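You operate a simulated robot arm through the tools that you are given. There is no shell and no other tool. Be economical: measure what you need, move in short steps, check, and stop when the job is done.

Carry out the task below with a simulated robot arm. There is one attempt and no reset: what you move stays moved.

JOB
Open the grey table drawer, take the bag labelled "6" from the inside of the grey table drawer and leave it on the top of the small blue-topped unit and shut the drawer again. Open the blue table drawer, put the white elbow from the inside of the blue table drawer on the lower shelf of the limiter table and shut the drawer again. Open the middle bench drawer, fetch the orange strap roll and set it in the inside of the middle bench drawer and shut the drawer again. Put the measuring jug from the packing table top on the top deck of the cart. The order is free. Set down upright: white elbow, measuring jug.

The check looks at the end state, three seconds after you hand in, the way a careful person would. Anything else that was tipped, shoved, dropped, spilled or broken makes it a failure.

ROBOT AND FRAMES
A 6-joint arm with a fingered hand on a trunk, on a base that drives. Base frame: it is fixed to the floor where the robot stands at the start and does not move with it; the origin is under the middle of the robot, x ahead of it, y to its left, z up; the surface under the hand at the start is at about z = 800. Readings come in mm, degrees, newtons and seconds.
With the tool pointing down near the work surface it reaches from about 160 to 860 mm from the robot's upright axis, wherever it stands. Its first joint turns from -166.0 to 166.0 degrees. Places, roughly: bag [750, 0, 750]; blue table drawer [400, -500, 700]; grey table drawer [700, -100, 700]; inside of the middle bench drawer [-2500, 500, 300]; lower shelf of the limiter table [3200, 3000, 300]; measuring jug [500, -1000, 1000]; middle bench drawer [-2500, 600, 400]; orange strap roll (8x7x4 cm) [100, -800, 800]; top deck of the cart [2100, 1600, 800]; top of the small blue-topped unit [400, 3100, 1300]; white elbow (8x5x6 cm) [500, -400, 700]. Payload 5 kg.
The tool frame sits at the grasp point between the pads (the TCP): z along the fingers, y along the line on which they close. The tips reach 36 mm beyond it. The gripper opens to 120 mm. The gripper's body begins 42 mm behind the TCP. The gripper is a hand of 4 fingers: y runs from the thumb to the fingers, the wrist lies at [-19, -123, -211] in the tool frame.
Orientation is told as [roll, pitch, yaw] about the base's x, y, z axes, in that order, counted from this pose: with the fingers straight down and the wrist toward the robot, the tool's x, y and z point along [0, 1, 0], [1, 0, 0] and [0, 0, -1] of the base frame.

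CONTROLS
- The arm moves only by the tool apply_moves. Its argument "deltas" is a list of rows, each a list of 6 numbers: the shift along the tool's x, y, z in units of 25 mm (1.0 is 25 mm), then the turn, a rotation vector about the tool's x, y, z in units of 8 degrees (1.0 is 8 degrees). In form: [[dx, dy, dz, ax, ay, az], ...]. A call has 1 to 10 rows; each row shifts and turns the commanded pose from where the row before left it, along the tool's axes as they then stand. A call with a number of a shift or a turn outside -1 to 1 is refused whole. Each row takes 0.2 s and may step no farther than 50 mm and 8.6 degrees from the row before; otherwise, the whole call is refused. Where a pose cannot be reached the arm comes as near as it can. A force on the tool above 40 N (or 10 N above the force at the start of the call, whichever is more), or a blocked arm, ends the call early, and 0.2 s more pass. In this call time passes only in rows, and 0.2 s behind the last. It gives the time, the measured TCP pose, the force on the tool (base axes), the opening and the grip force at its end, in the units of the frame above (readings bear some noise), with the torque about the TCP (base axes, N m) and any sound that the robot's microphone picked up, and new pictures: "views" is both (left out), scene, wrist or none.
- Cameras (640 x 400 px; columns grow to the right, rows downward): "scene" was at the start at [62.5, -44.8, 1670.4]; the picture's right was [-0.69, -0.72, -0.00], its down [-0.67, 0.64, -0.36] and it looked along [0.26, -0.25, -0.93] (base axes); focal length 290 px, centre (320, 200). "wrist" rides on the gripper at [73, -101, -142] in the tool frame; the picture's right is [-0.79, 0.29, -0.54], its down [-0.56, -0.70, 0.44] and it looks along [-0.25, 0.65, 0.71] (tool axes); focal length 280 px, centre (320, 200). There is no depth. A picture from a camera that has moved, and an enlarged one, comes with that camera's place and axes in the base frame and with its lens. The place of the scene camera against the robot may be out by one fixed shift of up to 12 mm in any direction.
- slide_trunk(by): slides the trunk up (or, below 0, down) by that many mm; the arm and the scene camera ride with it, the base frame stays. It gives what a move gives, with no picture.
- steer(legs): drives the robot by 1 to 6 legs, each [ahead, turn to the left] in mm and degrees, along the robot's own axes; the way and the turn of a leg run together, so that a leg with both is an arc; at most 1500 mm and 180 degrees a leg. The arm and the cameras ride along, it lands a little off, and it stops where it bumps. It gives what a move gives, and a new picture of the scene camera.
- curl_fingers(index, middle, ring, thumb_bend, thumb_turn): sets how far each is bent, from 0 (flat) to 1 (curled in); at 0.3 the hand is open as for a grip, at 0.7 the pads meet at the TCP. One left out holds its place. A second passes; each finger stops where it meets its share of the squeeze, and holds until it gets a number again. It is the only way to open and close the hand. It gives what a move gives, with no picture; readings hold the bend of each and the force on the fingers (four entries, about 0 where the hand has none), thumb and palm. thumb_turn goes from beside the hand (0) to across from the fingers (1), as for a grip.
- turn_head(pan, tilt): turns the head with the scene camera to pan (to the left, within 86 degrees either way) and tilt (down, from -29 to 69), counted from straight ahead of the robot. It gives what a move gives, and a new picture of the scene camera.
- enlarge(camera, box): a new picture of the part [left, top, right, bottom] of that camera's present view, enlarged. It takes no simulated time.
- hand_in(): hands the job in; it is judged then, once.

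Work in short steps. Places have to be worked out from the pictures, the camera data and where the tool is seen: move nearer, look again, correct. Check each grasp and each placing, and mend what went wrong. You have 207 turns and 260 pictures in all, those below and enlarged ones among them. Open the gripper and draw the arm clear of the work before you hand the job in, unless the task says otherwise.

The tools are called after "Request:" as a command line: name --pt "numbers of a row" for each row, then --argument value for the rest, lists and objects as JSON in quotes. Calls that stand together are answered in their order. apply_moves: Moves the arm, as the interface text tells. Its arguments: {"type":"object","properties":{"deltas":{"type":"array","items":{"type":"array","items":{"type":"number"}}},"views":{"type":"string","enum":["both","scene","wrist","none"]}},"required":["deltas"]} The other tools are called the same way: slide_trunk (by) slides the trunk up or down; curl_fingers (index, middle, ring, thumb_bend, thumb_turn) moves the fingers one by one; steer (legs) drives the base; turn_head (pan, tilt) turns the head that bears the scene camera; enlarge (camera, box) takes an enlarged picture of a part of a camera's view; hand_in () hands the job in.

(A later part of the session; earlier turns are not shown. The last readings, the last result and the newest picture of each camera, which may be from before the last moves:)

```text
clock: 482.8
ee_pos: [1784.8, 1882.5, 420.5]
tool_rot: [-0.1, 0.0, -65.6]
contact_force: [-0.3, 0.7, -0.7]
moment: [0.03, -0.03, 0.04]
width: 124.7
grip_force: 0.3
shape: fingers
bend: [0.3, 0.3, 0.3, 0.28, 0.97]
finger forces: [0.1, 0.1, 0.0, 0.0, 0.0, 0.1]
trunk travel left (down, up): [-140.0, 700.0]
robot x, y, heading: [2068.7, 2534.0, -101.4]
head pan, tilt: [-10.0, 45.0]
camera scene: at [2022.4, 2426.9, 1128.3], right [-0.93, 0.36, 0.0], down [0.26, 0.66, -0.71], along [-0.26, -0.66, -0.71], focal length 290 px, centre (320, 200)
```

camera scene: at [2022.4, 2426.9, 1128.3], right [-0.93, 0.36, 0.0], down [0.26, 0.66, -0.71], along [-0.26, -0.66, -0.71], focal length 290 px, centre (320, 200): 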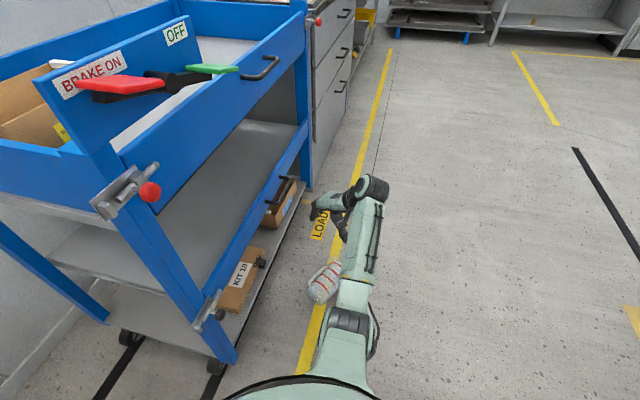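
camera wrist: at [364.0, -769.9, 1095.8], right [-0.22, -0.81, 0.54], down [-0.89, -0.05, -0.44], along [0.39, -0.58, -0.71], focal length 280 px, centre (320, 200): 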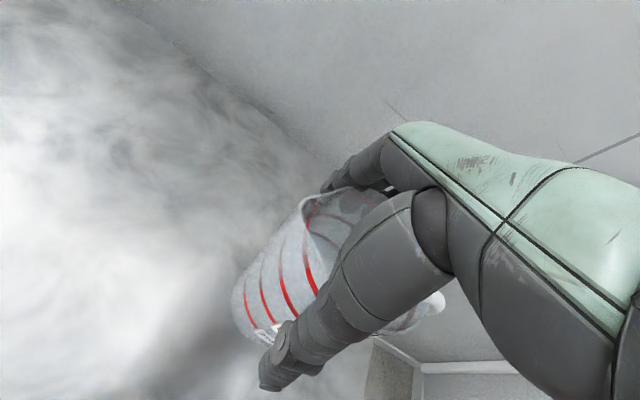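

Jug confirmed around (1790,1873). Shift to its base end, lower with trunk and arm, then check with the wrist camera.

Request:
slide_trunk --by -138

Request:
apply_moves --pt "0.93 0.07 0 0 0 0" --pt "0.93 0.07 0 0 0 0" --pt "0 0 1 0 0 0" --pt "0 0 1 0 0 0" --pt "0 0 1 0 0 0" --pt "0 0 1 0 0 0" --views "wrist"

```text
clock: 484.4
ee_pos: [1784.4, 1881.7, 281.3]
tool_rot: [-0.1, -0.1, -65.6]
contact_force: [0.1, 1.1, 0.1]
moment: [0.01, 0.0, -0.01]
width: 125.1
grip_force: 0.0
shape: fingers
bend: [0.3, 0.3, 0.3, 0.28, 0.97]
finger forces: [0.1, 0.0, 0.0, 0.0, 0.0, 0.0]
trunk travel left (down, up): [-2.0, 838.0]
robot x, y, heading: [2066.5, 2536.7, -101.5]
head pan, tilt: [-10.0, 45.0]
```

```text
clock: 485.9
ee_pos: [1828.9, 1898.6, 180.5]
tool_rot: [-0.1, -0.1, -65.4]
contact_force: [0.7, -0.6, 0.0]
moment: [0.01, -0.01, 0.03]
width: 124.7
grip_force: 0.0
shape: fingers
bend: [0.3, 0.3, 0.3, 0.28, 0.97]
finger forces: [0.1, 0.0, 0.0, 0.0, 0.0, 0.0]
trunk travel left (down, up): [-2.0, 838.0]
robot x, y, heading: [2067.9, 2538.6, -101.6]
head pan, tilt: [-10.0, 45.0]
camera wrist: at [1853.5, 2020.5, 322.7], right [-0.6, -0.59, 0.54], down [-0.8, 0.4, -0.44], along [0.04, -0.7, -0.71], focal length 280 px, centre (320, 200)
```

wrist: 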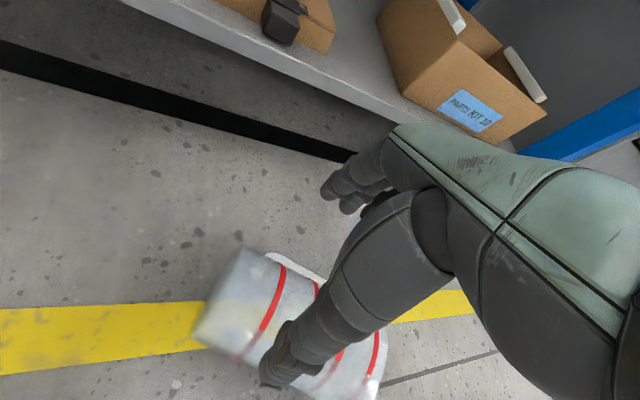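

Fingers are on the handle side, so I'll grip mid-body with the fingers inside the handle loop gap. Shift accordingly, narrow slightly, lower to 100 mm and check.

Request:
apply_moves --pt "-0.72 -0.38 0 0 0 0.15" --pt "-0.72 -0.38 0 0 0 0.15" --pt "0 0 1 0 0 0" --pt "0 0 1 0 0 0" --pt "0 0 0.8 0 0 0" --views "none"

Request:
curl_fingers --index 0.37 --middle 0.37 --ring 0.37 --thumb_bend 0.3

Request:
enlarge --camera "wrist" --box '[120, 120, 520, 400]'

```text
clock: 487.1
ee_pos: [1787.7, 1900.4, 111.6]
tool_rot: [-0.1, -0.2, -67.9]
contact_force: [-0.6, -0.4, 0.4]
moment: [0.0, 0.01, 0.02]
width: 125.3
grip_force: 0.1
shape: fingers
bend: [0.3, 0.3, 0.3, 0.28, 0.97]
finger forces: [0.1, 0.1, 0.0, 0.0, 0.1, 0.1]
trunk travel left (down, up): [-2.0, 838.0]
robot x, y, heading: [2064.2, 2535.2, -101.2]
head pan, tilt: [-10.0, 45.0]
```

```text
clock: 488.1
ee_pos: [1787.9, 1900.9, 111.0]
tool_rot: [-0.1, 0.0, -67.9]
contact_force: [0.4, -0.3, -0.5]
moment: [0.04, 0.01, 0.01]
width: 114.1
grip_force: 0.0
shape: fingers
bend: [0.37, 0.37, 0.37, 0.3, 0.97]
finger forces: [0.0, 0.0, 0.0, 0.0, 0.1, 0.0]
trunk travel left (down, up): [-2.0, 838.0]
robot x, y, heading: [2066.5, 2535.7, -101.6]
head pan, tilt: [-10.0, 45.0]
```

```text
1.43 times, centred on (320, 260) of wrist
camera zoom: at [1816.3, 2022.3, 253.5], right [-0.62, -0.56, 0.54], down [-0.78, 0.44, -0.44], along [0.01, -0.7, -0.71], focal length 401 px, centre (320, 114)
```

zoom: 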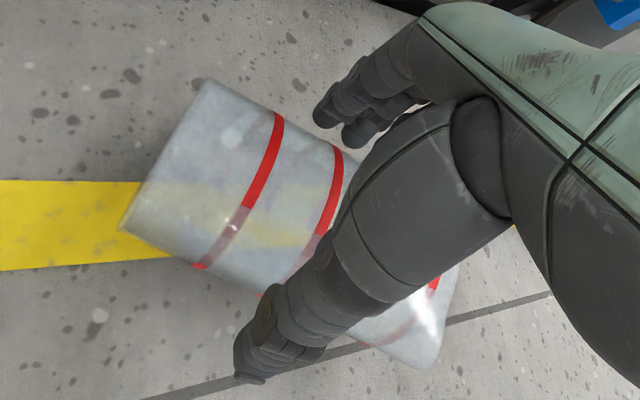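

Centred on the jug. Lower to grip height.

Request:
apply_moves --pt "0 0 0.7 0 0 0" --pt "0 0 0.6 0 0 0" --pt "0 0 0.5 0 0 0" --pt "0 0 0.3 0 0 0" --views "none"

```text
clock: 489.1
ee_pos: [1787.1, 1900.4, 58.8]
tool_rot: [0.0, -0.1, -67.9]
contact_force: [0.3, -1.2, 0.2]
moment: [-0.02, -0.07, 0.0]
width: 114.7
grip_force: 0.8
shape: fingers
bend: [0.37, 0.37, 0.37, 0.3, 0.97]
finger forces: [1.2, 0.1, 0.0, 0.0, 0.1, 0.0]
trunk travel left (down, up): [-2.0, 838.0]
robot x, y, heading: [2066.9, 2536.8, -101.6]
head pan, tilt: [-10.0, 45.0]
```

Down without obstruction. Close on the body.

Request:
curl_fingers --index 0.7 --middle 0.7 --ring 0.7 --thumb_bend 0.7

Request:
apply_moves --pt "0 0 -1 0 0 0" --pt "0 0 -1 0 0 0" --pt "0 0 -1 0 0 0" --pt "0 0 -1 0 0 0" --pt "0 0 -1 0 0 0" --pt "0 0 -1 0 0 0" --views "wrist"

```text
clock: 490.1
ee_pos: [1786.8, 1901.3, 59.6]
tool_rot: [-0.1, -0.1, -67.9]
contact_force: [1.1, -0.8, 3.7]
moment: [-0.09, 0.06, 0.05]
width: 95.7
grip_force: 28.3
shape: fingers
bend: [0.44, 0.48, 0.47, 0.37, 0.95]
finger forces: [11.7, 7.7, 8.5, 0.0, 28.9, 0.1]
trunk travel left (down, up): [-2.0, 838.0]
robot x, y, heading: [2067.4, 2539.4, -101.5]
head pan, tilt: [-10.0, 45.0]
```

```text
clock: 491.4
ee_pos: [1786.8, 1900.5, 208.0]
tool_rot: [-0.2, 0.0, -67.9]
contact_force: [-0.3, -0.5, -1.4]
moment: [0.0, -0.03, 0.04]
width: 95.3
grip_force: 27.8
shape: fingers
bend: [0.44, 0.49, 0.48, 0.37, 0.95]
finger forces: [11.5, 7.5, 8.3, 0.0, 28.4, 0.0]
trunk travel left (down, up): [-2.0, 838.0]
robot x, y, heading: [2064.4, 2539.9, -101.4]
head pan, tilt: [-10.0, 45.0]
camera wrist: at [1815.5, 2022.5, 351.0], right [-0.62, -0.56, 0.54], down [-0.78, 0.44, -0.44], along [0.01, -0.7, -0.71], focal length 280 px, centre (320, 200)
```

wrist: 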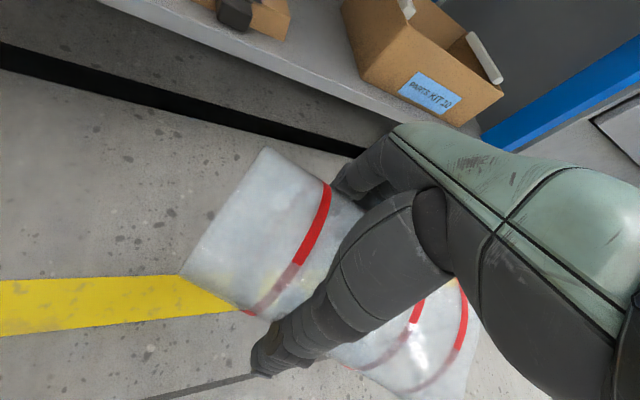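

Held firmly at 28 N. Now rotate the hand 80° about its closing axis to bring the jug upright.

Request:
apply_moves --pt "0 0 0 0 -1 0" --pt "0 0 0 0 -1 0" --pt "0 0 0 0 -1 0" --pt "0 0 0 0 -1 0" --pt "0 0 0 0 -1 0" --pt "0 0 0 0 -1 0" --pt "0 0 0 0 -1 0" --pt "0 0 0 0 -1 0" --pt "0 0 0 0 -1 0" --pt "0 0 0 0 -1 0" --views "scene"

```text
clock: 493.9
ee_pos: [1772.8, 1880.2, 287.4]
tool_rot: [-83.1, -6.2, -68.4]
contact_force: [0.3, 0.4, -1.7]
moment: [0.04, -0.02, -0.05]
width: 95.0
grip_force: 27.2
shape: fingers
bend: [0.44, 0.49, 0.48, 0.38, 0.95]
finger forces: [11.3, 7.2, 7.9, 0.1, 27.8, 0.0]
trunk travel left (down, up): [-2.0, 838.0]
robot x, y, heading: [2067.3, 2536.8, -101.4]
head pan, tilt: [-10.0, 45.0]
stopped in row 10: the arm was blocked; the commanded pose is now the measured one
camera scene: at [2026.6, 2443.9, 1000.3], right [-0.93, 0.36, 0.0], down [0.25, 0.64, -0.72], along [-0.26, -0.67, -0.69], focal length 290 px, centre (320, 200)
```

scene: 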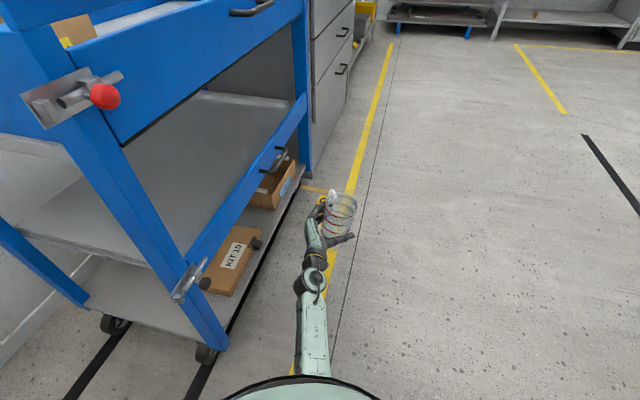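

The jug is upright in the hand (mouth up). Try lowering it to the floor in this posture.

Request:
apply_moves --pt "0.9 0 0 0 0 0" --pt "0.9 0 0 0 0 0" --pt "0.9 0 0 0 0 0" --pt "0.9 0 0 0 0 0" --views "none"

```text
clock: 495.1
ee_pos: [1775.7, 1868.2, 261.4]
tool_rot: [-86.0, -9.8, -68.8]
contact_force: [0.0, 0.7, -1.3]
moment: [0.01, 0.0, -0.04]
width: 94.8
grip_force: 27.0
shape: fingers
bend: [0.44, 0.49, 0.48, 0.38, 0.95]
finger forces: [11.2, 7.3, 7.7, 0.0, 27.7, 0.0]
trunk travel left (down, up): [-2.0, 838.0]
robot x, y, heading: [2067.0, 2540.2, -101.1]
head pan, tilt: [-10.0, 45.0]
stopped in row 4: the arm was blocked; the commanded pose is now the measured one
```

The floor is out of reach in this posture. Instead I'll stand the jug on the bench top next to the cart, re-grasp from above there, and move it to the cart with the arm only. Raise and drive there.

Request:
slide_trunk --by 400

Request:
slide_trunk --by 400

Request:
steer --legs '[[0, -33.7], [1234, 0], [0, 98.9]]'

Request:
turn_head --pan -5 --tilt 45

```text
clock: 498.9
ee_pos: [1776.1, 1863.5, 601.6]
tool_rot: [-84.2, -7.1, -68.9]
contact_force: [-0.2, -0.7, -0.7]
moment: [0.05, -0.03, -0.02]
width: 94.8
grip_force: 26.6
shape: fingers
bend: [0.44, 0.49, 0.48, 0.38, 0.95]
finger forces: [11.1, 7.2, 7.8, 0.1, 27.5, 0.0]
trunk travel left (down, up): [-402.0, 438.0]
robot x, y, heading: [2066.2, 2538.0, -101.3]
head pan, tilt: [-10.0, 45.0]
```

```text
clock: 502.7
ee_pos: [1775.7, 1863.8, 1003.2]
tool_rot: [-84.1, -7.1, -68.9]
contact_force: [0.0, 0.3, -0.7]
moment: [-0.02, -0.03, -0.01]
width: 94.6
grip_force: 26.5
shape: fingers
bend: [0.44, 0.49, 0.48, 0.38, 0.95]
finger forces: [11.1, 7.2, 7.7, 0.1, 27.5, 0.1]
trunk travel left (down, up): [-802.0, 38.0]
robot x, y, heading: [2066.3, 2536.6, -101.7]
head pan, tilt: [-10.0, 45.0]
```

```text
clock: 516.4
ee_pos: [1638.4, 1085.7, 1002.6]
tool_rot: [-84.0, -7.2, -6.1]
contact_force: [-1.2, 0.2, -0.2]
moment: [0.05, 0.0, 0.0]
width: 94.1
grip_force: 25.5
shape: fingers
bend: [0.44, 0.49, 0.48, 0.38, 0.95]
finger forces: [10.3, 6.8, 7.4, 0.0, 26.0, 0.1]
trunk travel left (down, up): [-802.0, 38.0]
robot x, y, heading: [1172.5, 1648.7, -38.5]
head pan, tilt: [-10.0, 45.0]
camera scene: at [1240.8, 1567.2, 1790.2], right [-0.75, -0.66, 0.0], down [-0.47, 0.53, -0.71], along [0.47, -0.53, -0.71], focal length 290 px, centre (320, 200)
```

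scene: 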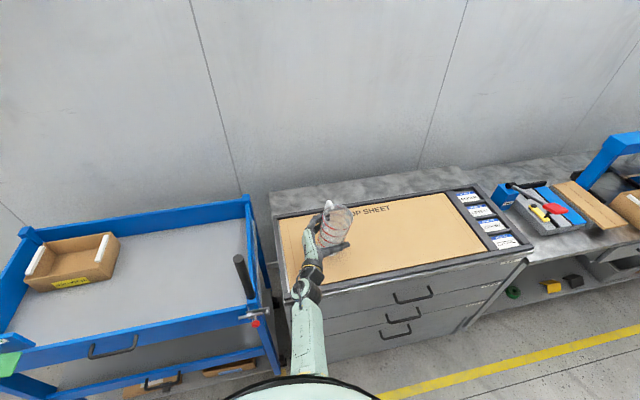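

```text
clock: 517.1
ee_pos: [1636.7, 1085.4, 1001.5]
tool_rot: [-84.0, -7.2, -6.4]
contact_force: [-0.6, 0.4, -0.5]
moment: [-0.01, 0.04, 0.02]
width: 94.0
grip_force: 25.7
shape: fingers
bend: [0.44, 0.49, 0.48, 0.38, 0.95]
finger forces: [10.2, 6.9, 7.4, 0.1, 26.0, 0.0]
trunk travel left (down, up): [-802.0, 38.0]
robot x, y, heading: [1171.1, 1652.6, -38.7]
head pan, tilt: [-5.0, 45.0]
camera scene: at [1245.9, 1572.2, 1790.2], right [-0.69, -0.72, 0.0], down [-0.51, 0.49, -0.71], along [0.51, -0.49, -0.71], focal length 290 px, centre (320, 200)
```

scene: 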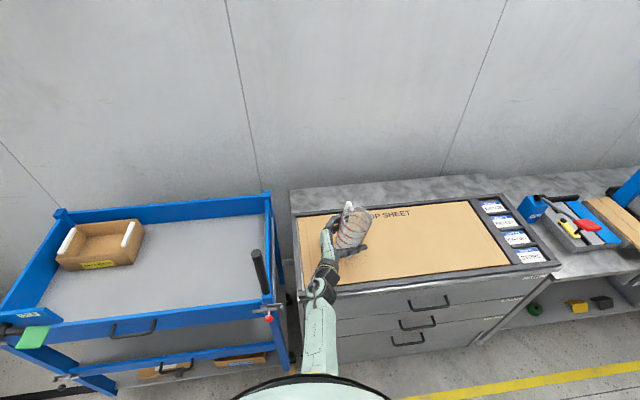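

Jug is upright above the bench sheet. Lower with the trunk in steps, watching the force.

Request:
slide_trunk --by -40

Request:
slide_trunk --by -20

Request:
enlarge --camera "scene" --box '[290, 170, 430, 300]'

```text
clock: 517.9
ee_pos: [1639.8, 1087.5, 967.7]
tool_rot: [-84.5, -7.3, -6.1]
contact_force: [8.2, 2.5, 22.5]
moment: [-0.38, 0.46, 0.08]
width: 93.7
grip_force: 27.9
shape: fingers
bend: [0.44, 0.49, 0.46, 0.38, 0.99]
finger forces: [12.6, 8.4, 10.4, 0.0, 25.2, 0.1]
trunk travel left (down, up): [-762.0, 78.0]
robot x, y, heading: [1173.6, 1653.1, -38.9]
head pan, tilt: [-5.0, 45.0]
```

```text
clock: 518.2
ee_pos: [1639.4, 1084.9, 969.8]
tool_rot: [-84.7, -7.7, -6.1]
contact_force: [-5.2, 9.4, 17.8]
moment: [1.49, 1.37, 0.07]
width: 93.8
grip_force: 27.0
shape: fingers
bend: [0.44, 0.49, 0.46, 0.38, 0.98]
finger forces: [10.1, 6.8, 8.9, 0.0, 28.6, 0.0]
trunk travel left (down, up): [-761.0, 79.0]
robot x, y, heading: [1171.8, 1655.9, -38.8]
head pan, tilt: [-5.0, 45.0]
stopped: the force on the tool passed its limit at 49 N (the readings are from after the stop); the commanded pose is now the measured one
```

```text
3.08 times, centred on (360, 235) of scene
camera zoom: at [1243.9, 1574.5, 1749.3], right [-0.69, -0.72, 0.0], down [-0.51, 0.49, -0.71], along [0.51, -0.49, -0.71], focal length 891 px, centre (197, 92)
```

zoom: 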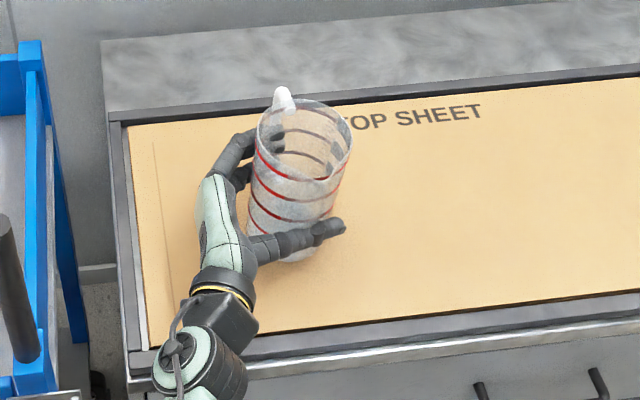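

The jug's base is on the sheet (z≈895). Ease up 3 mm, then open thumb fully and fingers slightly.

Request:
slide_trunk --by 3

Request:
curl_fingers --index 0.39 --middle 0.39 --ring 0.39 --thumb_bend 0.25

Request:
enlarge --camera "scene" --box '[290, 170, 430, 300]'

```text
clock: 518.7
ee_pos: [1638.6, 1086.1, 971.0]
tool_rot: [-84.6, -7.6, -6.1]
contact_force: [-1.1, 2.6, 8.0]
moment: [-0.1, 0.43, -0.12]
width: 93.8
grip_force: 26.6
shape: fingers
bend: [0.44, 0.49, 0.47, 0.38, 0.98]
finger forces: [10.4, 6.8, 8.4, 0.1, 27.7, 0.0]
trunk travel left (down, up): [-764.0, 76.0]
robot x, y, heading: [1166.4, 1654.1, -38.7]
head pan, tilt: [-5.0, 45.0]
```

```text
clock: 519.7
ee_pos: [1640.1, 1084.3, 970.1]
tool_rot: [-84.4, -7.5, -6.1]
contact_force: [-0.2, -0.5, 1.1]
moment: [0.01, 0.0, 0.0]
width: 114.7
grip_force: 0.1
shape: fingers
bend: [0.39, 0.39, 0.39, 0.25, 0.98]
finger forces: [0.1, 0.0, 0.0, 0.0, 0.0, 0.1]
trunk travel left (down, up): [-764.0, 76.0]
robot x, y, heading: [1168.8, 1652.7, -38.7]
head pan, tilt: [-5.0, 45.0]
```

```text
3.08 times, centred on (360, 235) of scene
camera zoom: at [1245.9, 1572.3, 1752.2], right [-0.69, -0.72, 0.0], down [-0.51, 0.49, -0.71], along [0.51, -0.49, -0.71], focal length 891 px, centre (197, 92)
```

zoom: 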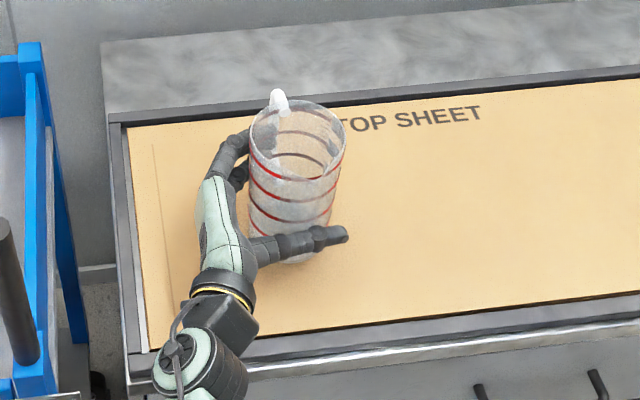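

Jug stands free. Withdraw the hand along its pointing direction.

Request:
apply_moves --pt "0 0 -0.5 0 0 0" --pt "0 0 -0.9 0 0 0" --pt "0 0 -0.9 0 0 0" --pt "0 0 -0.9 0 0 0" --pt "0 0 -0.9 0 0 0" --pt "0 0 -0.7 0 0 0" --views "scene"

```text
clock: 521.1
ee_pos: [1650.6, 1203.7, 982.2]
tool_rot: [-84.5, -7.5, -6.2]
contact_force: [0.1, -0.6, 0.5]
moment: [-0.04, 0.02, 0.0]
width: 115.3
grip_force: 0.1
shape: fingers
bend: [0.39, 0.39, 0.39, 0.25, 0.98]
finger forces: [0.1, 0.0, 0.0, 0.0, 0.1, 0.0]
trunk travel left (down, up): [-764.0, 76.0]
robot x, y, heading: [1172.3, 1647.8, -38.5]
head pan, tilt: [-5.0, 45.0]
camera scene: at [1245.7, 1572.9, 1752.2], right [-0.69, -0.72, 0.0], down [-0.51, 0.49, -0.71], along [0.51, -0.49, -0.71], focal length 290 px, centre (320, 200)
```

scene: 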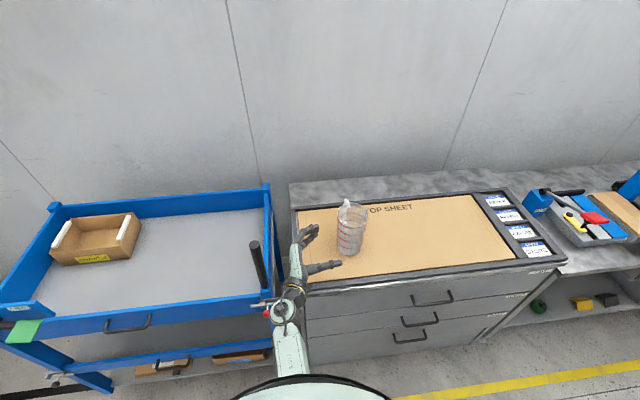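

The jug stands upright on the bench. Its handle points toward the wall, so I'll re-grasp with the hand closing along the bench. Back off, turn the hand down, yaw and raise.

Request:
steer --legs '[[-220, 0]]'

Request:
apply_moves --pt "0 0 0 0 1 0" --pt "0 0 0 0 1 0" --pt "0 0 0 0 1 0" --pt "0 0 0 0 1 0" --pt "0 0 0 0 1 0" --pt "0 0 0 0 1 0" --pt "0 0 0 0 1 0" --pt "0 0 0 0 1 0" --pt "0 0 0 0 1 0" --pt "0 0 0 0 1 0" --views "none"

Request:
apply_moves --pt "0 0 -1 0 0.5 -1" --pt "0 0 -1 0 0 -1" --pt "0 0 -1 0 0 -1" --pt "0 0 -1 0 0 -1" --pt "0 0 -1 0 0 -1" --pt "0 0 -1 0 0 -1" --pt "0 0 -1 0 0 -1" --views "none"

Request:
curl_fingers --index 0.3 --middle 0.3 --ring 0.3 --thumb_bend 0.28

```text
clock: 523.0
ee_pos: [1477.9, 1341.9, 981.6]
tool_rot: [-84.3, -7.5, -6.2]
contact_force: [0.2, 0.8, -0.3]
moment: [0.0, 0.01, 0.03]
width: 115.1
grip_force: 0.1
shape: fingers
bend: [0.39, 0.39, 0.39, 0.25, 0.98]
finger forces: [0.0, 0.0, 0.0, 0.0, 0.0, 0.0]
trunk travel left (down, up): [-764.0, 76.0]
robot x, y, heading: [995.8, 1793.5, -38.5]
head pan, tilt: [-5.0, 45.0]
camera scene: at [1073.1, 1710.7, 1752.2], right [-0.69, -0.72, 0.0], down [-0.51, 0.49, -0.71], along [0.51, -0.49, -0.71], focal length 290 px, centre (320, 200)
```

scene: 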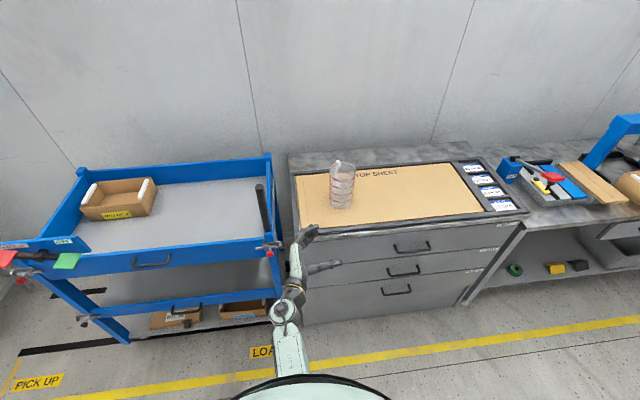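

```text
clock: 525.1
ee_pos: [1477.1, 1340.8, 981.5]
tool_rot: [-4.3, -7.5, -6.2]
contact_force: [-0.4, 0.2, 0.4]
moment: [-0.02, 0.02, -0.03]
width: 114.7
grip_force: 0.1
shape: fingers
bend: [0.39, 0.39, 0.39, 0.25, 0.98]
finger forces: [0.0, 0.1, 0.0, 0.0, 0.0, 0.0]
trunk travel left (down, up): [-764.0, 76.0]
robot x, y, heading: [998.7, 1794.1, -38.4]
head pan, tilt: [-5.0, 45.0]
```

```text
refused: row 1 steps farther than a row can; nothing moved
```

```text
clock: 526.1
ee_pos: [1478.4, 1341.3, 981.9]
tool_rot: [-4.5, -7.5, -6.2]
contact_force: [0.2, 0.0, -0.6]
moment: [0.0, -0.04, -0.01]
width: 125.5
grip_force: 0.0
shape: fingers
bend: [0.3, 0.3, 0.3, 0.28, 0.98]
finger forces: [0.1, 0.0, 0.1, 0.0, 0.0, 0.1]
trunk travel left (down, up): [-764.0, 76.0]
robot x, y, heading: [998.9, 1790.6, -38.7]
head pan, tilt: [-5.0, 45.0]
```

Level the hand while yawing and raising.

Request:
apply_moves --pt "0 0 -1 0.47 0.28 -0.8" --pt "0 0 -1 0.47 0.28 -0.8" --pt "0 0 -1 0 0 -1" --pt "0 0 -1 0 0 -1" --pt "0 0 -1 0 0 -1" --pt "0 0 -1 0 0 -1" --pt "0 0 -1 0 0 -1" --pt "0 0 0 0 0 -0.5" --views "none"

```text
clock: 528.0
ee_pos: [1517.7, 1325.0, 1116.1]
tool_rot: [-0.1, 0.9, 50.3]
contact_force: [-0.2, 0.0, 1.1]
moment: [-0.01, -0.01, 0.0]
width: 125.5
grip_force: 0.1
shape: fingers
bend: [0.3, 0.3, 0.3, 0.28, 0.98]
finger forces: [0.1, 0.1, 0.0, 0.0, 0.0, 0.0]
out of reach, approached as far as the arm can: row 6, 7, 8
trunk travel left (down, up): [-764.0, 76.0]
robot x, y, heading: [1001.0, 1792.9, -38.9]
head pan, tilt: [-5.0, 45.0]
```

Raise, drive forward 220 mm, shift right over the jug, and look with the wrist camera.

Request:
slide_trunk --by 70

Request:
steer --legs '[[220, 0]]'

Request:
apply_moves --pt "-0.13 -0.96 0 0 0 0" --pt "-0.13 -0.96 0 0 0 0" --pt "-0.13 -0.96 0 0 0 0" --pt "-0.13 -0.96 0 0 0 0" --views "wrist"

```text
clock: 529.0
ee_pos: [1517.3, 1324.9, 1185.6]
tool_rot: [-0.2, 0.9, 50.2]
contact_force: [0.5, 0.8, -0.4]
moment: [-0.01, 0.0, -0.02]
width: 125.5
grip_force: 0.0
shape: fingers
bend: [0.3, 0.3, 0.3, 0.28, 0.98]
finger forces: [0.0, 0.0, 0.0, 0.0, 0.0, 0.1]
trunk travel left (down, up): [-834.0, 6.0]
robot x, y, heading: [1002.6, 1793.6, -38.9]
head pan, tilt: [-5.0, 45.0]
```

```text
clock: 530.9
ee_pos: [1691.3, 1181.9, 1187.1]
tool_rot: [-0.2, 0.8, 49.9]
contact_force: [-0.6, 0.1, 0.7]
moment: [0.05, 0.0, 0.02]
width: 125.5
grip_force: 0.1
shape: fingers
bend: [0.3, 0.3, 0.3, 0.28, 0.98]
finger forces: [0.0, 0.0, 0.0, 0.0, 0.0, 0.1]
trunk travel left (down, up): [-834.0, 6.0]
robot x, y, heading: [1169.8, 1654.4, -39.0]
head pan, tilt: [-5.0, 45.0]
camera scene: at [1246.5, 1570.6, 1822.3], right [-0.69, -0.72, 0.0], down [-0.51, 0.49, -0.71], along [0.51, -0.49, -0.71], focal length 290 px, centre (320, 200)
```

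scene: 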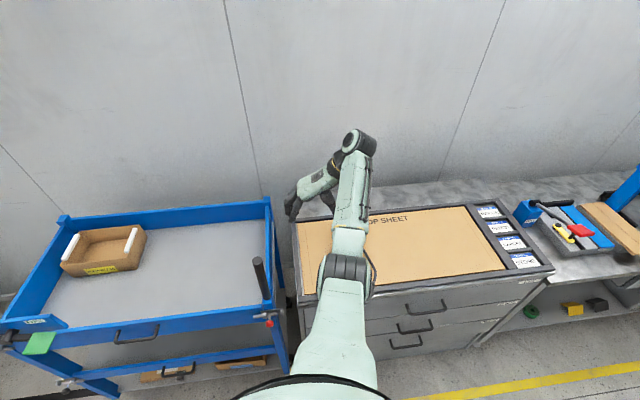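

```text
clock: 531.9
ee_pos: [1639.2, 1100.7, 1188.5]
tool_rot: [-0.1, 0.7, 50.0]
contact_force: [-0.4, -0.9, 0.1]
moment: [0.02, 0.01, 0.01]
width: 125.5
grip_force: 0.0
shape: fingers
bend: [0.3, 0.3, 0.3, 0.28, 0.98]
finger forces: [0.1, 0.0, 0.1, 0.0, 0.0, 0.1]
trunk travel left (down, up): [-834.0, 6.0]
robot x, y, heading: [1172.3, 1654.4, -38.9]
head pan, tilt: [-5.0, 45.0]
camera wrist: at [1517.9, 1072.5, 1331.9], right [0.79, -0.28, 0.54], down [-0.02, -0.9, -0.43], along [0.61, 0.33, -0.72], focal length 280 px, centre (320, 200)
```

wrist: 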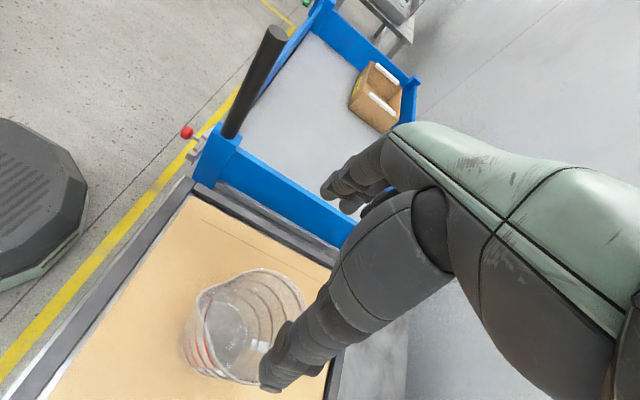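

Jug rim centre ≈ (1621,1075). Align and descend around it.

Request:
apply_moves --pt "0.14 -0.63 0 0 0 0" --pt "0.14 -0.63 0 0 0 0" --pt "0 0 1 0 0 0" --pt "0 0 1 0 0 0" --pt "0 0 0.6 0 0 0" --views "wrist"

```text
clock: 533.0
ee_pos: [1614.1, 1079.4, 1123.8]
tool_rot: [-0.2, 0.9, 49.9]
contact_force: [0.4, 0.0, 0.3]
moment: [0.03, -0.04, -0.01]
width: 125.4
grip_force: 0.0
shape: fingers
bend: [0.3, 0.3, 0.3, 0.28, 0.98]
finger forces: [0.0, 0.0, 0.1, 0.0, 0.0, 0.0]
trunk travel left (down, up): [-834.0, 6.0]
robot x, y, heading: [1174.4, 1651.8, -38.7]
head pan, tilt: [-5.0, 45.0]
camera wrist: at [1494.0, 1051.2, 1267.9], right [0.79, -0.28, 0.54], down [-0.03, -0.9, -0.43], along [0.61, 0.33, -0.72], focal length 280 px, centre (320, 200)
```

wrist: 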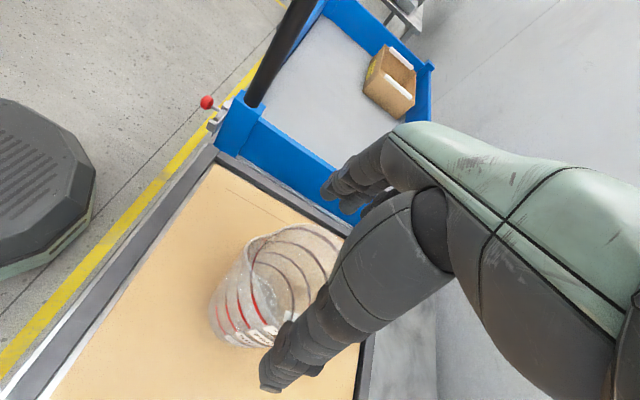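

Small correction, then lower around the body to z≈1048.

Request:
apply_moves --pt "0.25 -0.12 0.5 0 0 0" --pt "0 0 0.7 0 0 0" --pt "0 0 0.7 0 0 0" --pt "0 0 0.6 0 0 0" --pt "0 0 0.5 0 0 0" --views "wrist"

```text
clock: 534.2
ee_pos: [1603.8, 1084.9, 1049.4]
tool_rot: [-0.2, 0.9, 50.0]
contact_force: [0.2, 0.9, 0.5]
moment: [0.0, -0.03, 0.0]
width: 125.8
grip_force: 0.1
shape: fingers
bend: [0.3, 0.3, 0.3, 0.28, 0.98]
finger forces: [0.0, 0.0, 0.0, 0.0, 0.0, 0.0]
out of reach, approached as far as the arm can: row 5
trunk travel left (down, up): [-834.0, 6.0]
robot x, y, heading: [1175.0, 1654.2, -39.1]
head pan, tilt: [-5.0, 45.0]
camera wrist: at [1483.4, 1056.4, 1193.1], right [0.79, -0.28, 0.54], down [-0.02, -0.9, -0.43], along [0.61, 0.33, -0.72], focal length 280 px, centre (320, 200)
```

wrist: 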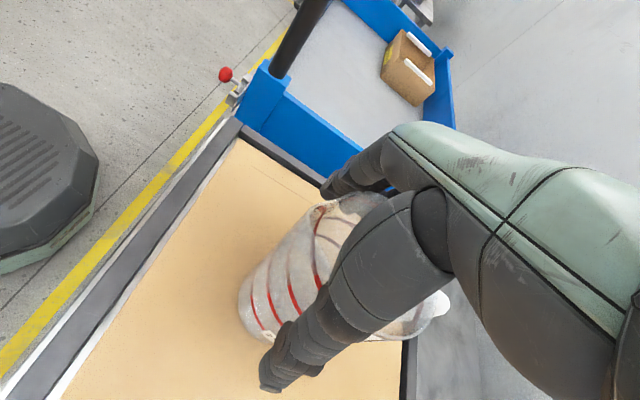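

Close firmly.

Request:
curl_fingers --index 0.8 --middle 0.8 --ring 0.8 --thumb_bend 0.8

Request:
apply_moves --pt "0 0 -0.8 0 0 0" --pt "0 0 -0.8 0 0 0" --pt "0 0 -0.8 0 0 0" --pt "0 0 -0.8 0 0 0" --views "wrist"

```text
clock: 535.2
ee_pos: [1603.2, 1084.9, 1049.0]
tool_rot: [-0.1, 0.9, 50.1]
contact_force: [-0.5, -0.9, 0.1]
moment: [-0.01, 0.01, 0.04]
width: 0.1
grip_force: 0.3
shape: fingers
bend: [0.76, 0.8, 0.62, 0.74, 0.97]
finger forces: [0.1, 0.1, 0.1, 0.1, 0.1, 0.1]
trunk travel left (down, up): [-834.0, 6.0]
robot x, y, heading: [1175.3, 1649.5, -38.9]
head pan, tilt: [-5.0, 45.0]
```

```text
clock: 536.2
ee_pos: [1602.5, 1085.1, 1130.9]
tool_rot: [-0.1, 0.8, 50.1]
contact_force: [-0.1, 0.1, 0.1]
moment: [0.01, 0.04, -0.01]
width: 0.0
grip_force: 0.1
shape: fingers
bend: [0.78, 0.8, 0.62, 0.75, 0.97]
finger forces: [0.0, 0.0, 0.0, 0.0, 0.1, 0.0]
trunk travel left (down, up): [-834.0, 6.0]
robot x, y, heading: [1176.9, 1649.7, -39.0]
head pan, tilt: [-5.0, 45.0]
camera wrist: at [1482.8, 1057.1, 1274.1], right [0.79, -0.28, 0.54], down [-0.03, -0.9, -0.43], along [0.61, 0.33, -0.72], focal length 280 px, centre (320, 200)
```

wrist: 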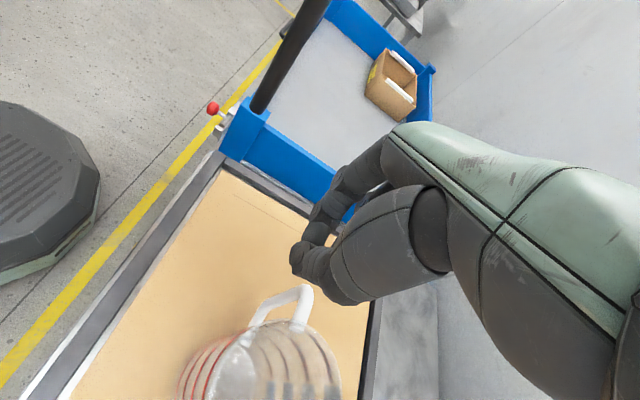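

The jug slipped out sideways. Check with the scene camera.

Request:
enlarge --camera "scene" --box '[280, 150, 460, 300]'

```text
2.67 times, centred on (370, 225) of scene
camera zoom: at [1247.1, 1570.2, 1822.2], right [-0.69, -0.72, 0.0], down [-0.51, 0.49, -0.71], along [0.51, -0.49, -0.71], focal length 772 px, centre (187, 133)
```

zoom: 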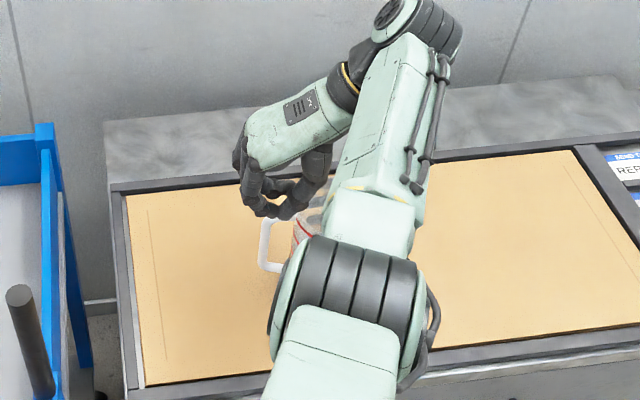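

The jug is still upright, shifted right with its handle now toward the cart. The true grip centre is at x≈−30. Rotate the hand to close front-to-back, and align accordingly.

Request:
apply_moves --pt "0 0 -0.6 0 0 1" --pt "0 0 0 0 0 1" --pt "0 0 0 0 0 1" --pt "0 0 0 0 0 1" --pt "0 0 0 0 0 1" --pt "0 0 0 0 0 1" --pt "0 0 0 0 0 1" --pt "0 0 0 0 0 1" --pt "0 0 0 0 0 1" --pt "0 0 0 0 0 1" --views "none"

Request:
curl_fingers --index 0.3 --middle 0.3 --ring 0.3 --thumb_bend 0.28

Request:
apply_moves --pt "-0.6 0.59 0 0 0 1" --pt "-0.6 0.59 0 0 0 0" --views "wrist"

```text
clock: 538.5
ee_pos: [1602.2, 1087.6, 1146.9]
tool_rot: [-0.9, 0.1, -30.2]
contact_force: [-0.8, 1.1, 0.1]
moment: [-0.01, 0.01, 0.0]
width: 0.0
grip_force: 0.0
shape: fingers
bend: [0.78, 0.8, 0.62, 0.75, 0.97]
finger forces: [0.1, 0.1, 0.0, 0.1, 0.1, 0.0]
trunk travel left (down, up): [-834.0, 6.0]
robot x, y, heading: [1174.6, 1651.5, -38.9]
head pan, tilt: [-5.0, 45.0]
```

```text
clock: 539.5
ee_pos: [1602.8, 1087.5, 1145.7]
tool_rot: [-0.9, 0.0, -29.9]
contact_force: [-0.5, 0.7, -0.5]
moment: [0.02, 0.01, -0.03]
width: 125.0
grip_force: 0.1
shape: fingers
bend: [0.3, 0.3, 0.3, 0.28, 0.97]
finger forces: [0.0, 0.0, 0.1, 0.0, 0.0, 0.0]
trunk travel left (down, up): [-834.0, 6.0]
robot x, y, heading: [1170.3, 1652.8, -38.9]
head pan, tilt: [-5.0, 45.0]
```

```text
clock: 540.0
ee_pos: [1611.1, 1042.4, 1143.2]
tool_rot: [-0.8, 0.0, -38.1]
contact_force: [0.0, -0.3, 0.4]
moment: [0.05, -0.03, 0.02]
width: 125.2
grip_force: 0.1
shape: fingers
bend: [0.3, 0.3, 0.3, 0.28, 0.97]
finger forces: [0.0, 0.0, 0.0, 0.1, 0.1, 0.1]
trunk travel left (down, up): [-834.0, 6.0]
robot x, y, heading: [1175.2, 1650.2, -39.0]
head pan, tilt: [-5.0, 45.0]
camera wrist: at [1576.9, 1165.1, 1284.8], right [-0.25, -0.79, 0.55], down [-0.9, -0.01, -0.44], along [0.35, -0.61, -0.71], focal length 280 px, centre (320, 200)
```

wrist: 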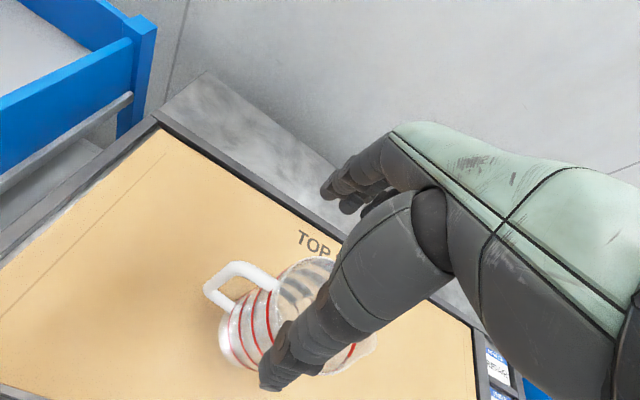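

Jug ≈ (1567,1005). Align with the grip centre and descend.

Request:
apply_moves --pt "-0.53 -0.23 0 0 0 0" --pt "-0.53 -0.23 0 0 0 0" --pt "0 0 0.9 0 0 0" --pt "0 0 0.9 0 0 0" --pt "0 0 0.9 0 0 0" --pt "0 0 0.9 0 0 0" --pt "0 0 0.3 0 0 0" --views "wrist"

```text
clock: 541.6
ee_pos: [1584.8, 1029.7, 1048.1]
tool_rot: [-0.8, -0.2, -38.0]
contact_force: [1.2, -1.2, 2.3]
moment: [-0.09, -0.09, -0.03]
width: 125.9
grip_force: 1.5
shape: fingers
bend: [0.3, 0.3, 0.3, 0.28, 0.97]
finger forces: [2.1, 0.0, 0.1, 0.0, 0.1, 0.0]
trunk travel left (down, up): [-834.0, 6.0]
robot x, y, heading: [1172.4, 1649.3, -38.9]
head pan, tilt: [-5.0, 45.0]
camera wrist: at [1550.1, 1151.7, 1189.6], right [-0.25, -0.79, 0.56], down [-0.9, -0.02, -0.44], along [0.35, -0.61, -0.71], focal length 280 px, centre (320, 200)
```

wrist: 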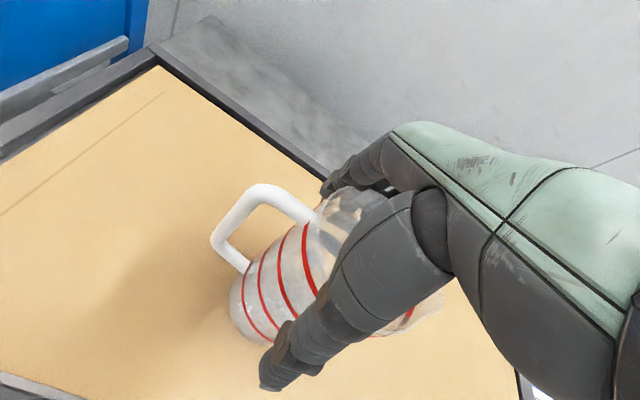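

Straddled; close moderately first.

Request:
curl_fingers --index 0.5 --middle 0.55 --ring 0.55 --thumb_bend 0.55

```text
clock: 542.6
ee_pos: [1583.8, 1030.6, 1049.8]
tool_rot: [-0.8, -0.2, -38.0]
contact_force: [1.7, -0.4, 3.5]
moment: [-0.39, -0.27, 0.07]
width: 76.8
grip_force: 20.6
shape: fingers
bend: [0.48, 0.46, 0.45, 0.49, 0.96]
finger forces: [5.1, 7.0, 9.0, 0.0, 20.7, 0.1]
trunk travel left (down, up): [-834.0, 6.0]
robot x, y, heading: [1173.9, 1652.0, -38.9]
head pan, tilt: [-5.0, 45.0]
```

Balanced grip (5/7/9 vs 21 N). Tighten a little and lift 100 mm.

Request:
curl_fingers --index 0.62 --middle 0.62 --ring 0.62 --thumb_bend 0.62

Request:
apply_moves --pt "0 0 -0.6 0 0 0" --pt "0 0 -0.7 0 0 0" --pt "0 0 -0.7 0 0 0" --pt "0 0 -0.7 0 0 0" --pt "0 0 -0.7 0 0 0" --pt "0 0 -0.6 0 0 0" --views "wrist"

```text
clock: 543.6
ee_pos: [1584.2, 1029.7, 1048.5]
tool_rot: [-0.9, -0.2, -38.0]
contact_force: [1.5, 0.2, 6.2]
moment: [-0.43, -0.3, 0.12]
width: 72.3
grip_force: 26.2
shape: fingers
bend: [0.47, 0.46, 0.45, 0.53, 0.95]
finger forces: [10.3, 7.5, 8.6, 0.0, 26.1, 0.1]
trunk travel left (down, up): [-834.0, 6.0]
robot x, y, heading: [1175.8, 1650.8, -38.7]
head pan, tilt: [-5.0, 45.0]
```

```text
clock: 545.0
ee_pos: [1584.7, 1031.4, 1148.7]
tool_rot: [-1.0, 0.1, -38.0]
contact_force: [0.2, -0.4, -0.5]
moment: [0.02, -0.01, 0.01]
width: 71.9
grip_force: 23.7
shape: fingers
bend: [0.47, 0.46, 0.46, 0.53, 0.95]
finger forces: [8.2, 6.5, 9.0, 0.0, 24.5, 0.0]
trunk travel left (down, up): [-834.0, 6.0]
robot x, y, heading: [1173.4, 1651.3, -38.9]
head pan, tilt: [-5.0, 45.0]
camera wrist: at [1549.8, 1153.9, 1289.5], right [-0.25, -0.79, 0.55], down [-0.9, -0.02, -0.43], along [0.35, -0.61, -0.71], focal length 280 px, centre (320, 200)
```

wrist: 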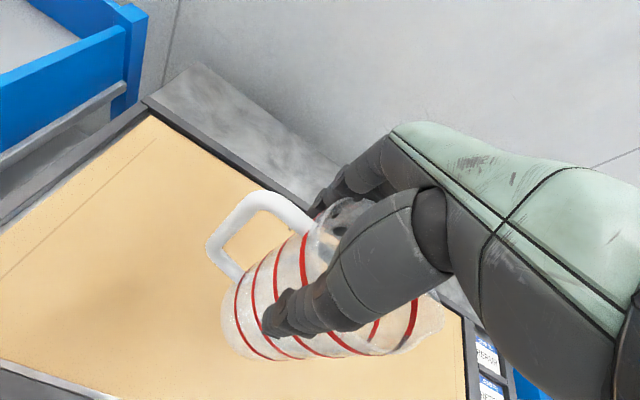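

Held upright. Move the arm left in small steps toward the cart deck.

Request:
apply_moves --pt "0.6 0.05 0 0 0 0" --pt "1 0.08 0 0 0 0" --pt "1 0.08 0 0 0 0" --pt "1 0.08 0 0 0 0" --pt "1 0.08 0 0 0 0" --pt "1 0.08 0 0 0 0" --pt "1 0.08 0 0 0 0" --pt "1 0.08 0 0 0 0" --pt "1 0.08 0 0 0 0" --pt "0.6 0.08 0 0 0 0" --views "none"

Request:
apply_moves --pt "0.6 0.05 0 0 0 0" --pt "1 0.08 0 0 0 0" --pt "1 0.08 0 0 0 0" --pt "1 0.08 0 0 0 0" --pt "1 0.08 0 0 0 0" --pt "1 0.08 0 0 0 0" --pt "1 0.08 0 0 0 0" --pt "1 0.08 0 0 0 0" --pt "1 0.08 0 0 0 0" --pt "0.6 0.08 0 0 0 0" --views "scene"

```text
clock: 547.2
ee_pos: [1743.8, 1200.3, 1145.0]
tool_rot: [-0.9, 0.0, -37.9]
contact_force: [-0.3, -0.9, -1.3]
moment: [0.0, 0.0, 0.01]
width: 71.9
grip_force: 23.8
shape: fingers
bend: [0.47, 0.46, 0.46, 0.53, 0.95]
finger forces: [7.9, 6.6, 8.9, 0.1, 24.3, 0.0]
trunk travel left (down, up): [-834.0, 6.0]
robot x, y, heading: [1171.9, 1651.6, -38.9]
head pan, tilt: [-5.0, 45.0]
```

```text
clock: 549.5
ee_pos: [1900.8, 1371.4, 1142.6]
tool_rot: [-0.8, -0.1, -38.0]
contact_force: [-0.1, -0.6, -1.0]
moment: [0.02, 0.01, 0.03]
width: 71.5
grip_force: 23.4
shape: fingers
bend: [0.47, 0.46, 0.46, 0.53, 0.95]
finger forces: [7.8, 6.5, 8.9, 0.0, 24.1, 0.0]
trunk travel left (down, up): [-834.0, 6.0]
robot x, y, heading: [1172.8, 1650.5, -38.8]
head pan, tilt: [-5.0, 45.0]
camera scene: at [1248.4, 1570.3, 1822.2], right [-0.69, -0.72, 0.0], down [-0.51, 0.49, -0.71], along [0.51, -0.49, -0.71], focal length 290 px, centre (320, 200)
```

scene: 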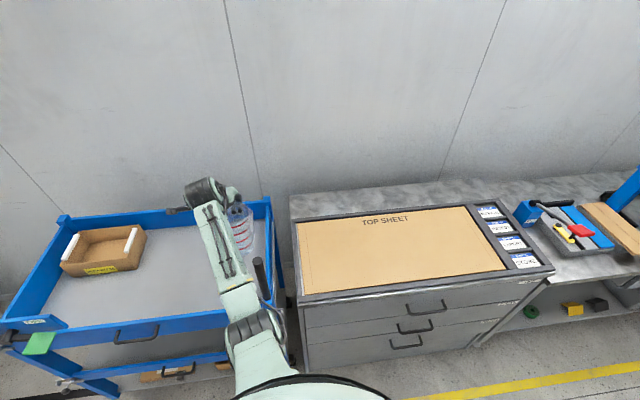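

Past the rod. Move 140 mm further over the deck, then lower with the trunk.

Request:
apply_moves --pt "0.6 0 0 0 0 0" --pt "1 0 0 0 0 0" --pt "1 0 0 0 0 0" --pt "1 0 0 0 0 0" --pt "1 0 0 0 0 0" --pt "0.8 0 0 0 0 0" --views "none"

Request:
slide_trunk --by -150

Request:
enlarge --camera "wrist" --box '[0, 0, 640, 400]'

```text
clock: 550.9
ee_pos: [1985.2, 1476.4, 1139.1]
tool_rot: [-0.9, -0.1, -38.0]
contact_force: [-0.2, 0.2, -1.3]
moment: [0.03, -0.02, -0.01]
width: 71.6
grip_force: 23.6
shape: fingers
bend: [0.47, 0.46, 0.46, 0.53, 0.95]
finger forces: [7.8, 6.5, 8.9, 0.0, 24.0, 0.0]
trunk travel left (down, up): [-834.0, 6.0]
robot x, y, heading: [1172.1, 1649.1, -38.9]
head pan, tilt: [-5.0, 45.0]
```

```text
clock: 552.6
ee_pos: [1982.5, 1476.6, 990.1]
tool_rot: [-0.8, -0.1, -38.1]
contact_force: [-0.2, 0.4, -0.9]
moment: [0.03, 0.0, 0.0]
width: 71.5
grip_force: 24.1
shape: fingers
bend: [0.47, 0.46, 0.46, 0.53, 0.95]
finger forces: [7.7, 6.6, 8.9, 0.0, 23.9, 0.0]
trunk travel left (down, up): [-684.0, 156.0]
robot x, y, heading: [1174.5, 1652.6, -38.8]
head pan, tilt: [-5.0, 45.0]
```

```text
1.00 times, centred on (320, 200) of wrist (not enlarged: the box is as wide or as high as the picture)
camera zoom: at [1949.3, 1598.5, 1130.8], right [-0.25, -0.79, 0.55], down [-0.9, -0.02, -0.43], along [0.35, -0.61, -0.71], focal length 280 px, centre (320, 200)
```

zoom: 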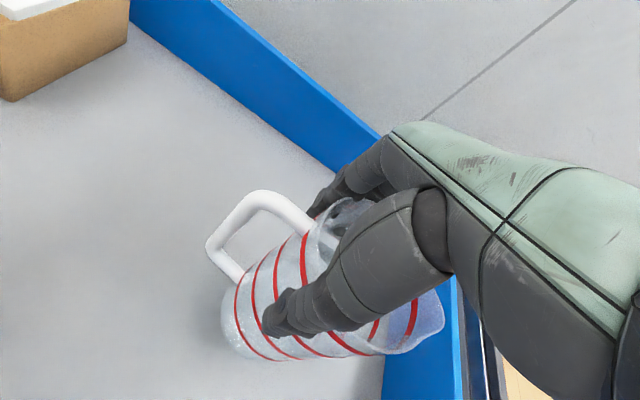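

Over the deck, inside the rims. Lower with force monitoring.

Request:
apply_moves --pt "0 0 0.5 0 0 0" --pt "0 0 0.4 0 0 0" --pt "0 0 0.4 0 0 0" --pt "0 0 0.4 0 0 0" --pt "0 0 0.4 0 0 0" --pt "0 0 0.4 0 0 0" --pt "0 0 0.4 0 0 0" --pt "0 0 0.4 0 0 0" --views "none"

```text
clock: 554.3
ee_pos: [1989.7, 1475.2, 929.7]
tool_rot: [-0.3, -1.4, -37.9]
contact_force: [-5.0, 2.6, 24.7]
moment: [-0.04, 0.42, -0.08]
width: 53.3
grip_force: 32.2
shape: fingers
bend: [0.56, 0.49, 0.45, 0.58, 0.94]
finger forces: [0.2, 3.1, 28.2, 0.0, 33.3, 0.1]
trunk travel left (down, up): [-684.0, 156.0]
robot x, y, heading: [1170.9, 1650.0, -38.9]
head pan, tilt: [-5.0, 45.0]
stopped in row 8: the force on the tool passed its limit at 46 N (the readings are from after the stop); the commanded pose is now the measured one
```

Contact with the deck. Ease up 4 mm, then open gradually.

Request:
apply_moves --pt "0 0 -0.18 0 0 0" --views "none"

Request:
curl_fingers --index 0.42 --middle 0.42 --ring 0.42 --thumb_bend 0.42

Request:
curl_fingers --index 0.3 --middle 0.3 --ring 0.3 --thumb_bend 0.27

Request:
enlarge --camera "wrist" --box '[0, 0, 640, 400]'

```text
clock: 554.7
ee_pos: [1988.0, 1474.4, 929.7]
tool_rot: [-0.5, -1.0, -38.0]
contact_force: [-0.3, 2.1, 14.1]
moment: [-0.22, -0.21, 0.04]
width: 52.7
grip_force: 33.1
shape: fingers
bend: [0.55, 0.49, 0.44, 0.58, 0.94]
finger forces: [1.1, 4.4, 30.5, 0.1, 31.4, 0.0]
trunk travel left (down, up): [-684.0, 156.0]
robot x, y, heading: [1172.5, 1655.4, -39.0]
head pan, tilt: [-5.0, 45.0]
```

```text
clock: 555.7
ee_pos: [1986.5, 1476.3, 927.6]
tool_rot: [-0.5, -1.0, -38.0]
contact_force: [-0.7, -0.6, 9.3]
moment: [-0.28, -0.04, -0.05]
width: 90.3
grip_force: 10.1
shape: fingers
bend: [0.42, 0.42, 0.4, 0.42, 0.97]
finger forces: [0.0, 0.1, 12.0, 0.0, 7.9, 0.1]
trunk travel left (down, up): [-684.0, 156.0]
robot x, y, heading: [1171.3, 1651.9, -38.8]
head pan, tilt: [-5.0, 45.0]
```

```text
clock: 556.7
ee_pos: [1987.2, 1474.7, 926.8]
tool_rot: [-0.6, -1.0, -38.0]
contact_force: [0.2, -0.5, -0.1]
moment: [0.03, -0.02, 0.04]
width: 126.2
grip_force: 0.3
shape: fingers
bend: [0.3, 0.3, 0.3, 0.27, 0.97]
finger forces: [0.0, 0.0, 0.7, 0.1, 0.5, 0.1]
trunk travel left (down, up): [-684.0, 156.0]
robot x, y, heading: [1175.0, 1649.6, -39.0]
head pan, tilt: [-5.0, 45.0]
```

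```text
1.00 times, centred on (320, 200) of wrist (not enlarged: the box is as wide or as high as the picture)
camera zoom: at [1950.8, 1597.7, 1067.3], right [-0.26, -0.79, 0.55], down [-0.89, -0.02, -0.45], along [0.36, -0.61, -0.7], focal length 280 px, centre (320, 200)
```

zoom: 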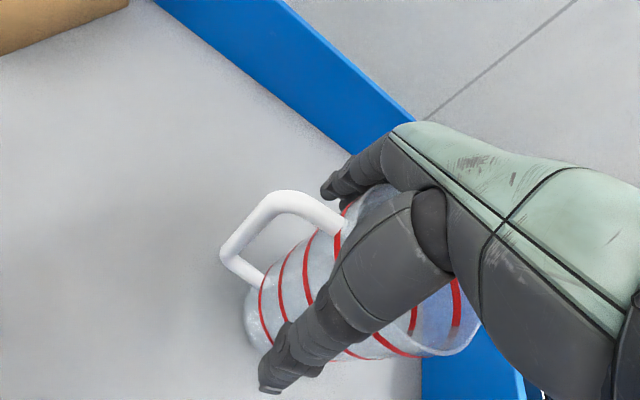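

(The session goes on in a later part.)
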